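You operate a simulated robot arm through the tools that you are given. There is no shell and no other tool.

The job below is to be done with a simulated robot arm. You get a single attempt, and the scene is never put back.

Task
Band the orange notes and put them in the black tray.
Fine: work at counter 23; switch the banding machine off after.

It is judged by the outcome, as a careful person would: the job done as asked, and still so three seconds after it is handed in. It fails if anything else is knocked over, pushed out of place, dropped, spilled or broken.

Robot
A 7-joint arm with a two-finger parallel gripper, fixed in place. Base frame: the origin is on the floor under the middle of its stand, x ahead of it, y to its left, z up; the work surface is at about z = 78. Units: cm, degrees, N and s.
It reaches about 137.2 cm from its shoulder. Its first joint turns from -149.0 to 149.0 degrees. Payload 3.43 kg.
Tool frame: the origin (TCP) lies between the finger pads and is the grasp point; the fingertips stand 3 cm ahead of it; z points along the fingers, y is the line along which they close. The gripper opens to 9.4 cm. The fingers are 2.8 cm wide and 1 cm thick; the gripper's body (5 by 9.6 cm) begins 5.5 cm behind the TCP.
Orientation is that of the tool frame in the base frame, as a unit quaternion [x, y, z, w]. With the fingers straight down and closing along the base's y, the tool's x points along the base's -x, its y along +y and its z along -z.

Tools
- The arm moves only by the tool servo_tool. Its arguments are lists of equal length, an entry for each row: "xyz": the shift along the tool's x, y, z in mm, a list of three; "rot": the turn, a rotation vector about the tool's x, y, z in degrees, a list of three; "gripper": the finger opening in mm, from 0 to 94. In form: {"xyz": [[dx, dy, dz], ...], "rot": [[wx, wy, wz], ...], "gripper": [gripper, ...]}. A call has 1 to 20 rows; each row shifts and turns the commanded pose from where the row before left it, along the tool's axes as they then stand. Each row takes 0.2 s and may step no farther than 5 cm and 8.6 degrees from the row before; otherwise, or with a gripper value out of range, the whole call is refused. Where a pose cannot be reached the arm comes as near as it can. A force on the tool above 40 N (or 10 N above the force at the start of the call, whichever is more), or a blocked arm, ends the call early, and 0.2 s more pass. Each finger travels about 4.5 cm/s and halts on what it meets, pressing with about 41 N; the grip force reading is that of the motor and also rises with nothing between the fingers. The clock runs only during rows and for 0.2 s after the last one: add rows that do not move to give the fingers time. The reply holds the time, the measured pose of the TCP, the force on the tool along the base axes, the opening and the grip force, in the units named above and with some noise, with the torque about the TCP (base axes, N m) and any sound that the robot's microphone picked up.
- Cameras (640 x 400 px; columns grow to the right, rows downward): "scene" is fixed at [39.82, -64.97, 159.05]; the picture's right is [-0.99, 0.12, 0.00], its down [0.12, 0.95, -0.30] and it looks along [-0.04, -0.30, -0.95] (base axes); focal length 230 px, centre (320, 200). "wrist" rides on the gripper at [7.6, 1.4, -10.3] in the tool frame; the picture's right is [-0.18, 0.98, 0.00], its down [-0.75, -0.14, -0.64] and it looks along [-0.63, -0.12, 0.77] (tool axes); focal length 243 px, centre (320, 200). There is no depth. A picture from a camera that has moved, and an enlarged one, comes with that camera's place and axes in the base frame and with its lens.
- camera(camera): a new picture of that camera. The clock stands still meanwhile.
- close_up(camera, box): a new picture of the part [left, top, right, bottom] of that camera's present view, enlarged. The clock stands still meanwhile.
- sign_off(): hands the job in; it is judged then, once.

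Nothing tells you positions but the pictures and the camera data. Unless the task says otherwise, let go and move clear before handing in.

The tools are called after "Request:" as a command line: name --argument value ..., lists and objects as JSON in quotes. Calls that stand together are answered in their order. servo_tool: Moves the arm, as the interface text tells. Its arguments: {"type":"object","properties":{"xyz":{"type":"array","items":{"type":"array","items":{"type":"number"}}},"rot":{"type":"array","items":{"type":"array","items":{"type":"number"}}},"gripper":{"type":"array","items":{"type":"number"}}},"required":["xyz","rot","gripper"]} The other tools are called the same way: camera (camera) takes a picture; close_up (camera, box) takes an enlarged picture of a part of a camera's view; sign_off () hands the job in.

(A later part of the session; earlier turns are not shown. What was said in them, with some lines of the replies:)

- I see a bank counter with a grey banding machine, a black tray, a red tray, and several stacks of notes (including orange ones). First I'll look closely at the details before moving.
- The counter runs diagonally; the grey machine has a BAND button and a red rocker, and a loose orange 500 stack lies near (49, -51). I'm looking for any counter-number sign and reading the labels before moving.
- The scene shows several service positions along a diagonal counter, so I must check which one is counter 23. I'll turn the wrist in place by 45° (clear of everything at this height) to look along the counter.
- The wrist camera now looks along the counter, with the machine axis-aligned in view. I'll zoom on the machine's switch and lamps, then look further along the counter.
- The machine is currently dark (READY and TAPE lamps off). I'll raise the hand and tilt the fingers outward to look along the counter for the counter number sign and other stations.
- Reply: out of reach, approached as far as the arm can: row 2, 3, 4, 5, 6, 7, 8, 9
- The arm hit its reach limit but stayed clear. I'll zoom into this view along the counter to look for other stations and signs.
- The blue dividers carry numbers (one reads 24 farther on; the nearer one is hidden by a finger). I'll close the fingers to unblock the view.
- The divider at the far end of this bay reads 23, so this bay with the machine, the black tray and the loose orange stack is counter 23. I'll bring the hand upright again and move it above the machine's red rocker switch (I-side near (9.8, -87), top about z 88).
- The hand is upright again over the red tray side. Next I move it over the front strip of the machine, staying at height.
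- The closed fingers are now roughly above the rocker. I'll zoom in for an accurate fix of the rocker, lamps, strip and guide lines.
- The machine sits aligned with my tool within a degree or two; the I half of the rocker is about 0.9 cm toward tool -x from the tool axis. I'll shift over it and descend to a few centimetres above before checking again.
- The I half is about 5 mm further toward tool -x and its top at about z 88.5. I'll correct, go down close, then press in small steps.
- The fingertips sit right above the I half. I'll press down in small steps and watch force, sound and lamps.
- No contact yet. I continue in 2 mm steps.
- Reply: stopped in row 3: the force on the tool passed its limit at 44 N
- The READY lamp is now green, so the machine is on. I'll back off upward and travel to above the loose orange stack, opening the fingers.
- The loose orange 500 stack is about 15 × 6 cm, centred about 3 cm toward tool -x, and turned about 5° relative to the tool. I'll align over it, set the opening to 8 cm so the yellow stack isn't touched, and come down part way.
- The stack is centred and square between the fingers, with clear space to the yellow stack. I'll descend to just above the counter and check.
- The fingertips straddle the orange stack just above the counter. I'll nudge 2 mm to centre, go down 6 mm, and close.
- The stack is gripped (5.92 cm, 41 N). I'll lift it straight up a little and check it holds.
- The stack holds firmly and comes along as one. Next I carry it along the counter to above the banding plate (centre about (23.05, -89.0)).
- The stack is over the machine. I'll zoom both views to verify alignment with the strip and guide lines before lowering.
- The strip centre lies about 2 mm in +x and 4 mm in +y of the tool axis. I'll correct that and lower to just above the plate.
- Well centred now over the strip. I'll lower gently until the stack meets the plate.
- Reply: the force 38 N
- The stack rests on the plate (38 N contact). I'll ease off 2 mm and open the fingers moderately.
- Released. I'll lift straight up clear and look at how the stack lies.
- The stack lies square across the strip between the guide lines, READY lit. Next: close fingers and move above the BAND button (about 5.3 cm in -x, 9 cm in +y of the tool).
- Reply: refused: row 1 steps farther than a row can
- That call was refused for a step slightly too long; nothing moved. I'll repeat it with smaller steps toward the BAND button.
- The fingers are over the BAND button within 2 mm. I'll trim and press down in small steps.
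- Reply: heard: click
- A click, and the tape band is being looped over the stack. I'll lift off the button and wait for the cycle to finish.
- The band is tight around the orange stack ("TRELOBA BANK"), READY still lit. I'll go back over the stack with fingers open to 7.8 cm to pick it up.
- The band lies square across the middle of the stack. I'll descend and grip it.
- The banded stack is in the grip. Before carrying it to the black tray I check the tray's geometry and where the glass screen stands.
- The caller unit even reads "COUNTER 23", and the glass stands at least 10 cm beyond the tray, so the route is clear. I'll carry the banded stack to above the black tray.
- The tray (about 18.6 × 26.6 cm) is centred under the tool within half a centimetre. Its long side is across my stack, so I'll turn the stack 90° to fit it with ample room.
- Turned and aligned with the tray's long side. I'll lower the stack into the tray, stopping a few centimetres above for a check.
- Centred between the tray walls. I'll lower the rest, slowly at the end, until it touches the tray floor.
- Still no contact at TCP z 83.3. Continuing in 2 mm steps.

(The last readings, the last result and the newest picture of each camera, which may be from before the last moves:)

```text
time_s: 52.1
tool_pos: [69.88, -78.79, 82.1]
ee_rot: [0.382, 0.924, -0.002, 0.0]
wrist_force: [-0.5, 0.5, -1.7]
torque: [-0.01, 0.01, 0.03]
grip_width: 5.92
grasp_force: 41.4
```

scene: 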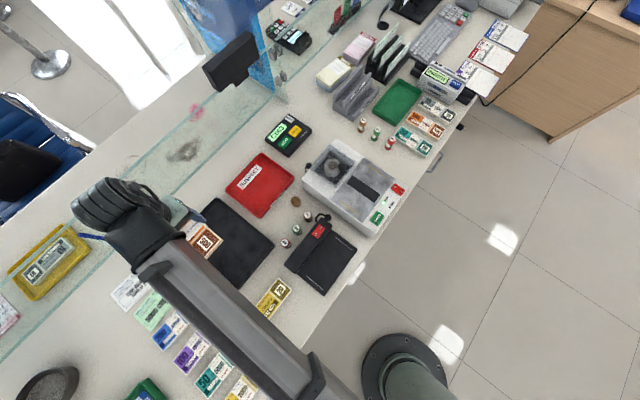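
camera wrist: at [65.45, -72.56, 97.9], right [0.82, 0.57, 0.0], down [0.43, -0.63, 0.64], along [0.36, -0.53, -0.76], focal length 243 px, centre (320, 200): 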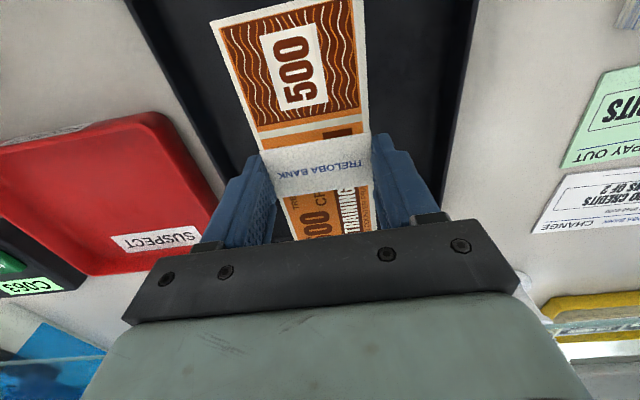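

Request:
servo_tool --xyz '[[0, 0, 2], [0, 0, 1], [0, 0, 0]]' --rot '[[0, 0, 0], [0, 0, 0], [0, 0, 0]]' --gripper '[50, 50, 50]'

Request:
camera --camera "wrist"

```text
time_s: 52.9
tool_pos: [69.95, -78.66, 81.99]
ee_rot: [0.381, 0.924, -0.002, 0.0]
wrist_force: [-0.3, -5.4, 20.0]
torque: [0.72, 0.56, 0.19]
grip_width: 5.93
grasp_force: 40.7
```

```text
taken
camera wrist: at [65.42, -72.4, 92.22], right [0.82, 0.57, 0.0], down [0.43, -0.63, 0.65], along [0.36, -0.53, -0.76], focal length 243 px, centre (320, 200)
```

wrist: 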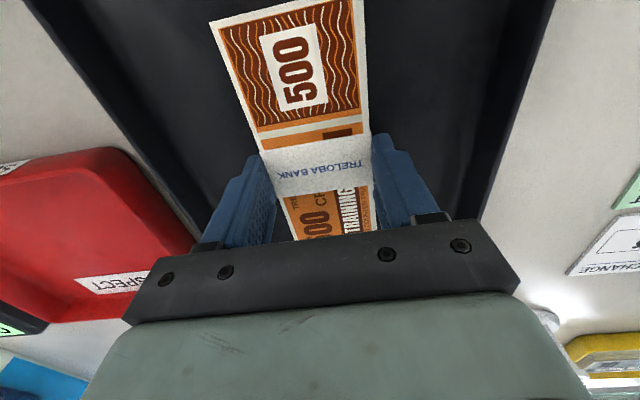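

The stack touches the tray floor (20 N). I'll ease off a millimetre and open.

Request:
servo_tool --xyz '[[0, 0, -1], [0, 0, 0], [0, 0, 0], [0, 0, 0], [0, 0, 0], [0, 0, 0]]' --rot '[[0, 0, 0], [0, 0, 0], [0, 0, 0], [0, 0, 0], [0, 0, 0], [0, 0, 0]]' --gripper '[50, 62, 66, 72, 78, 78]'

Request:
camera --camera "wrist"

```text
time_s: 54.3
tool_pos: [70.04, -78.58, 81.88]
ee_rot: [0.382, 0.924, -0.002, 0.0]
wrist_force: [-0.5, 0.1, -0.5]
torque: [0.0, 0.03, 0.01]
grip_width: 7.81
grasp_force: 0.1
```

```text
taken
camera wrist: at [65.51, -72.36, 92.15], right [0.82, 0.57, 0.0], down [0.43, -0.63, 0.64], along [0.36, -0.53, -0.76], focal length 243 px, centre (320, 200)
```

wrist: 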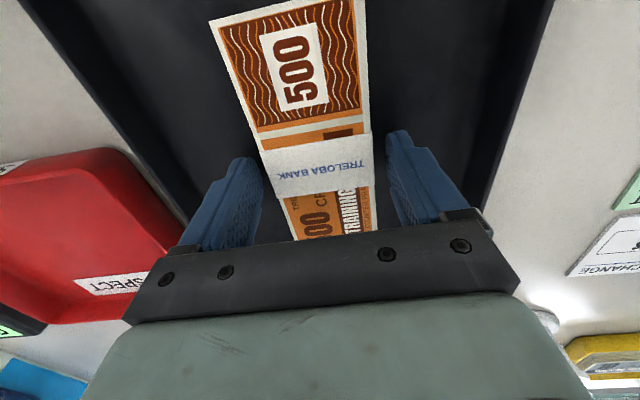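

The stack is free in the tray with the band on. I'll lift straight up clear and look.

Request:
servo_tool --xyz '[[0, 0, -10], [0, 0, -25], [0, 0, -45], [0, 0, -45], [0, 0, -45], [0, 0, -45], [0, 0, 0]]' --rot '[[0, 0, 0], [0, 0, 0], [0, 0, 0], [0, 0, 0], [0, 0, 0], [0, 0, 0], [0, 0, 0]]' --gripper '[78, 78, 78, 78, 78, 78, 78]'

Request:
camera --camera "wrist"

Request:
camera --camera "scene"

```text
time_s: 55.9
tool_pos: [69.38, -78.39, 103.53]
ee_rot: [0.382, 0.924, -0.002, 0.0]
wrist_force: [0.6, 0.6, -1.0]
torque: [-0.02, -0.01, 0.02]
grip_width: 7.81
grasp_force: 0.1
```

```text
taken
camera wrist: at [65.03, -72.05, 113.76], right [0.82, 0.57, 0.0], down [0.44, -0.63, 0.64], along [0.36, -0.53, -0.77], focal length 243 px, centre (320, 200)
```

wrist: 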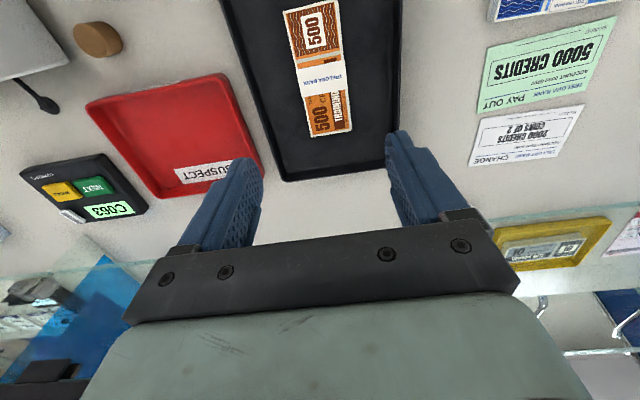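

```text
taken
```

scene: 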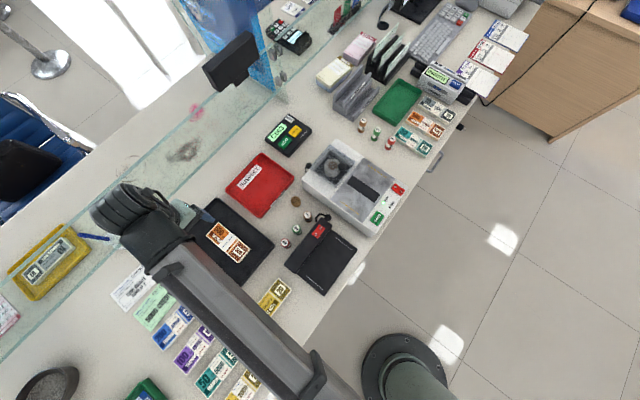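

The banded orange stack lies flat in the black tray. Next I turn the hand back and go to the machine's rocker to switch it off.

Request:
servo_tool --xyz '[[0, 0, 0], [0, 0, 0], [0, 0, 0], [0, 0, 0], [0, 0, 0], [0, 0, 0], [0, 0, 0], [0, 0, 0], [0, 0, 0], [0, 0, 0], [0, 0, 0], [0, 0, 0]]' --rot '[[0, 0, -8.18], [0, 0, -8.18], [0, 0, -8.18], [0, 0, -8.18], [0, 0, -8.18], [0, 0, -8.18], [0, 0, -8.18], [0, 0, -8.18], [0, 0, -8.18], [0, 0, -8.18], [0, 0, -8.18], [0, 0, 0]]' --gripper '[78, 60, 40, 20, 0, 0, 0, 0, 0, 0, 0, 0]'

Request:
servo_tool --xyz '[[20, 14, 0], [38, 27, 0], [38, 27, 0], [38, 27, 0], [38, 27, 0], [38, 27, 0], [38, 27, 0], [38, 27, 0], [38, 27, 0], [38, 27, 0], [38, 27, 0], [38, 27, 0], [32, 21, 0], [0, 0, 0]]' --rot '[[0, 0, 0], [0, 0, 0], [0, 0, 0], [0, 0, 0], [0, 0, 0], [0, 0, 0], [0, 0, 0], [0, 0, 0], [0, 0, 0], [0, 0, 0], [0, 0, 0], [0, 0, 0], [0, 0, 0], [0, 0, 0]]' --gripper '[0, 0, 0, 0, 0, 0, 0, 0, 0, 0, 0, 0, 0, 0]'

Request:
camera --camera "wrist"

Request:
close_up --camera "wrist" --box '[250, 50, 400, 200]'

Request:
camera --camera "scene"

```text
time_s: 58.5
tool_pos: [69.9, -78.43, 103.6]
ee_rot: [-0.384, 0.923, -0.001, 0.0]
wrist_force: [-1.1, 0.1, -0.7]
torque: [-0.02, -0.04, 0.02]
grip_width: 0.0
grasp_force: 32.9
```

```text
time_s: 61.5
tool_pos: [13.44, -88.43, 103.59]
ee_rot: [-0.383, 0.924, -0.002, -0.002]
wrist_force: [0.7, -0.9, -0.5]
torque: [0.0, -0.02, 0.0]
grip_width: 0.0
grasp_force: 33.3
```

```text
taken
camera wrist: at [6.93, -92.93, 113.91], right [-0.57, 0.82, 0.0], down [0.63, 0.44, 0.64], along [0.53, 0.36, -0.77], focal length 243 px, centre (320, 200)
```

wrist: 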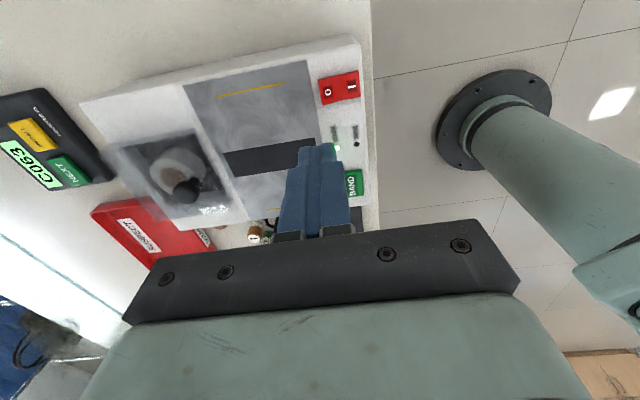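

```text
2.67 times, centred on (325, 125) of wrist
camera zoom: at [6.93, -92.93, 113.91], right [-0.57, 0.82, 0.0], down [0.63, 0.44, 0.64], along [0.53, 0.36, -0.77], focal length 647 px, centre (307, 400)
```

zoom: 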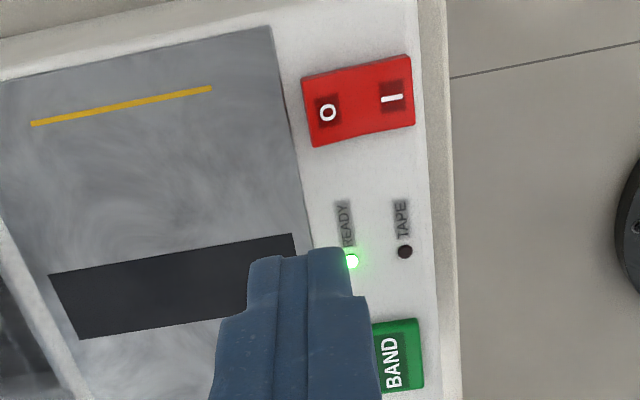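

```text
taken
```

scene: 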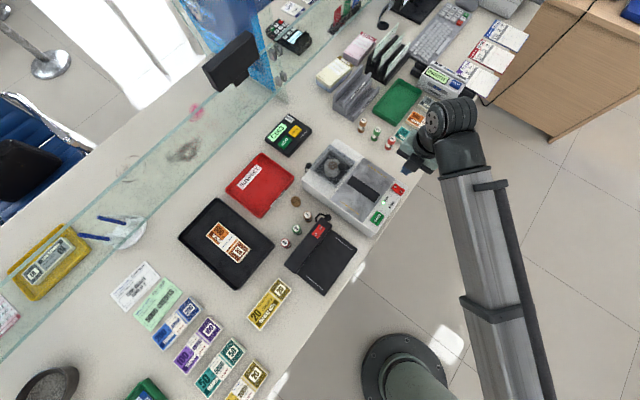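

The O half is 3 mm in +x and about 8 mm in +y of the tool. I'll position toward its outer end and come down close.

Request:
servo_tool --xyz '[[3, 6, 30], [0, 0, 40], [0, 0, 30], [0, 0, 0]]' --rot '[[0, 0, 0], [0, 0, 0], [0, 0, 0], [0, 0, 0]]' --gripper '[0, 0, 0, 0]'

Request:
close_up --camera "wrist" --box '[250, 50, 400, 200]'

Request:
close_up --camera "scene" --box '[350, 150, 430, 240]'

```text
time_s: 62.5
tool_pos: [12.56, -88.23, 93.62]
ee_rot: [-0.383, 0.924, -0.003, -0.001]
wrist_force: [-0.3, -0.7, 0.5]
torque: [-0.01, -0.01, -0.01]
grip_width: 0.01
grasp_force: 32.8
```

```text
2.67 times, centred on (325, 125) of wrist
camera zoom: at [5.96, -92.7, 103.83], right [-0.57, 0.82, 0.0], down [0.63, 0.44, 0.64], along [0.53, 0.36, -0.77], focal length 647 px, centre (307, 400)
```

zoom: 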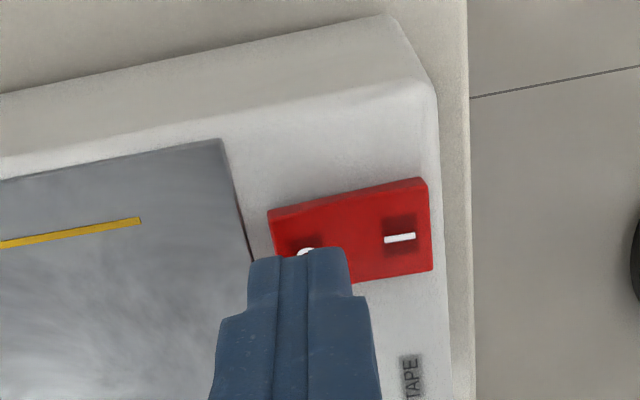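

```text
4.44 times, centred on (390, 195) of scene
camera zoom: at [39.82, -64.97, 159.05], right [-0.99, 0.12, 0.0], down [0.12, 0.95, -0.3], along [-0.04, -0.3, -0.95], focal length 1023 px, centre (9, 222)
```

zoom: 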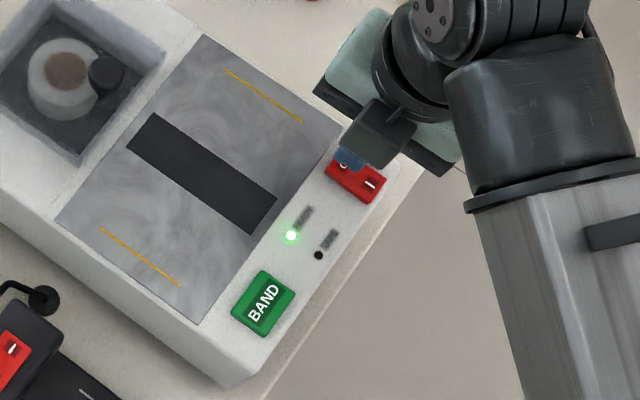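

The fingertips are right above the O half. I'll shift 2 mm outward and press in small steps.

Request:
servo_tool --xyz '[[1, -2, 5], [0, 0, 4], [0, 0, 3], [0, 0, 2], [0, 0, 2], [0, 0, 2], [0, 0, 2]]' --rot '[[0, 0, 0], [0, 0, 0], [0, 0, 0], [0, 0, 0], [0, 0, 0], [0, 0, 0], [0, 0, 0]]' --gripper '[0, 0, 0, 0, 0, 0, 0]'

Request:
close_up --camera "scene" --box '[350, 150, 430, 240]'

```text
time_s: 64.1
tool_pos: [12.61, -88.65, 91.65]
ee_rot: [-0.384, 0.923, -0.003, -0.001]
wrist_force: [2.0, 0.2, 3.6]
torque: [0.07, -0.1, -0.04]
grip_width: 0.01
grasp_force: 33.2
```

```text
4.44 times, centred on (390, 195) of scene
camera zoom: at [39.82, -64.97, 159.05], right [-0.99, 0.12, 0.0], down [0.12, 0.95, -0.3], along [-0.04, -0.3, -0.95], focal length 1023 px, centre (9, 222)
```

zoom: 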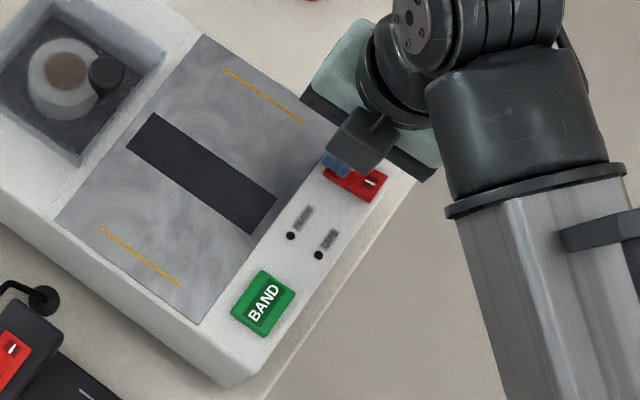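

The READY lamp is out; the machine is off. I'll lift straight off the switch, move clear, and check everything.

Request:
servo_tool --xyz '[[0, 0, -20], [0, 0, -45], [0, 0, -45], [0, 0, -45], [0, 45, 0], [0, 45, 0], [0, 0, 0]]' --rot '[[0, 0, 0], [0, 0, 0], [0, 0, 0], [0, 0, 0], [0, 0, 0], [0, 0, 0], [0, 0, 0]]' --gripper '[0, 0, 0, 0, 0, 0, 0]'

Request:
camera --camera "scene"

Request:
close_up --camera "scene" --box '[340, 140, 430, 240]'

Request:
close_up --camera "scene" --box '[160, 180, 350, 340]'

Request:
camera --camera "wrist"

```text
time_s: 65.7
tool_pos: [6.11, -82.05, 106.77]
ee_rot: [-0.384, 0.923, -0.002, -0.001]
wrist_force: [0.0, -0.2, -0.1]
torque: [-0.03, 0.01, -0.03]
grip_width: 0.0
grasp_force: 33.2
```

```text
taken
```

scene: 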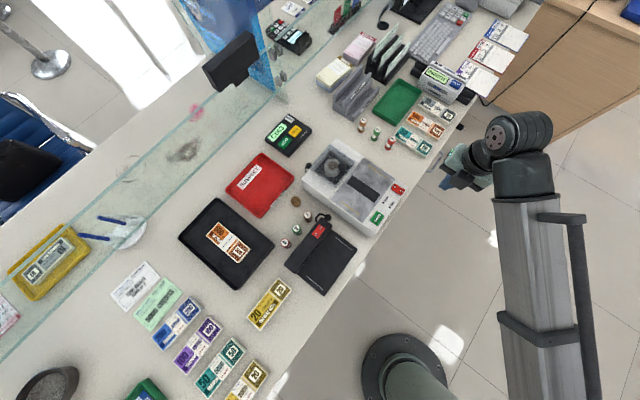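

```text
4.00 times, centred on (385, 190) of scene
camera zoom: at [39.82, -64.97, 159.05], right [-0.99, 0.12, 0.0], down [0.12, 0.95, -0.3], along [-0.04, -0.3, -0.95], focal length 921 px, centre (60, 240)
```

zoom: 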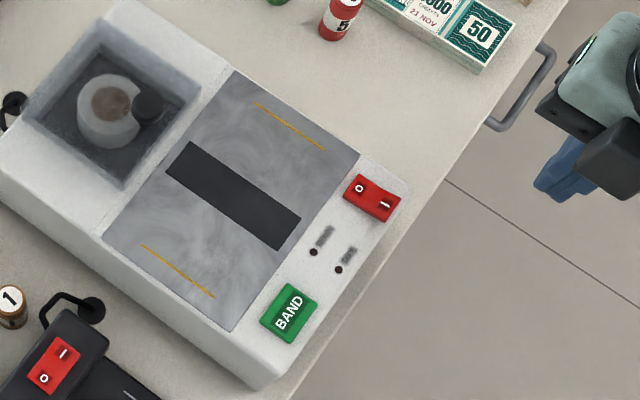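

```text
2.50 times, centred on (255, 260) of scene
camera zoom: at [39.82, -64.97, 159.05], right [-0.99, 0.12, 0.0], down [0.12, 0.95, -0.3], along [-0.04, -0.3, -0.95], focal length 576 px, centre (482, 50)
```

zoom: 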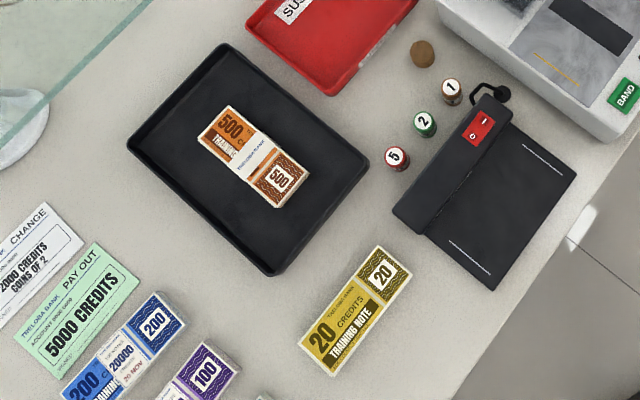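

```text
taken
camera wrist: at [-0.26, -86.51, 117.14], right [-0.57, 0.82, 0.0], down [0.63, 0.44, 0.64], along [0.53, 0.36, -0.77], focal length 243 px, centre (320, 200)
```

wrist: 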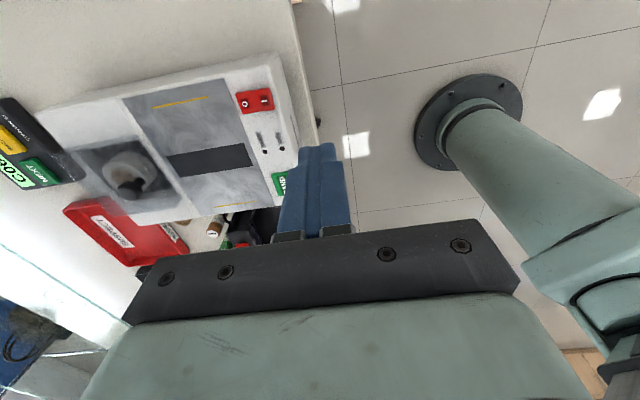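

The orange notes are banded and lie flat in the black tray. The machine's lamps are dark with the rocker at O, everything else is where it was, and the arm is clear. I'm handing the job in.

Request:
sign_off

```text
The job is handed in.
```

The orange 500 notes are banded and lying flat in the black tray at counter 23, and I handed the job in.

- **Counter:** the divider and the queue-call unit at this station both read 23, so this was the right one.
- **Banding machine:** I switched it on, banded the stack, and switched it off again. Its lamps were dark in the last pictures.
- **Rest of the counter:** nothing else looked moved or knocked in the last pictures. The arm is clear with nothing in its grip.
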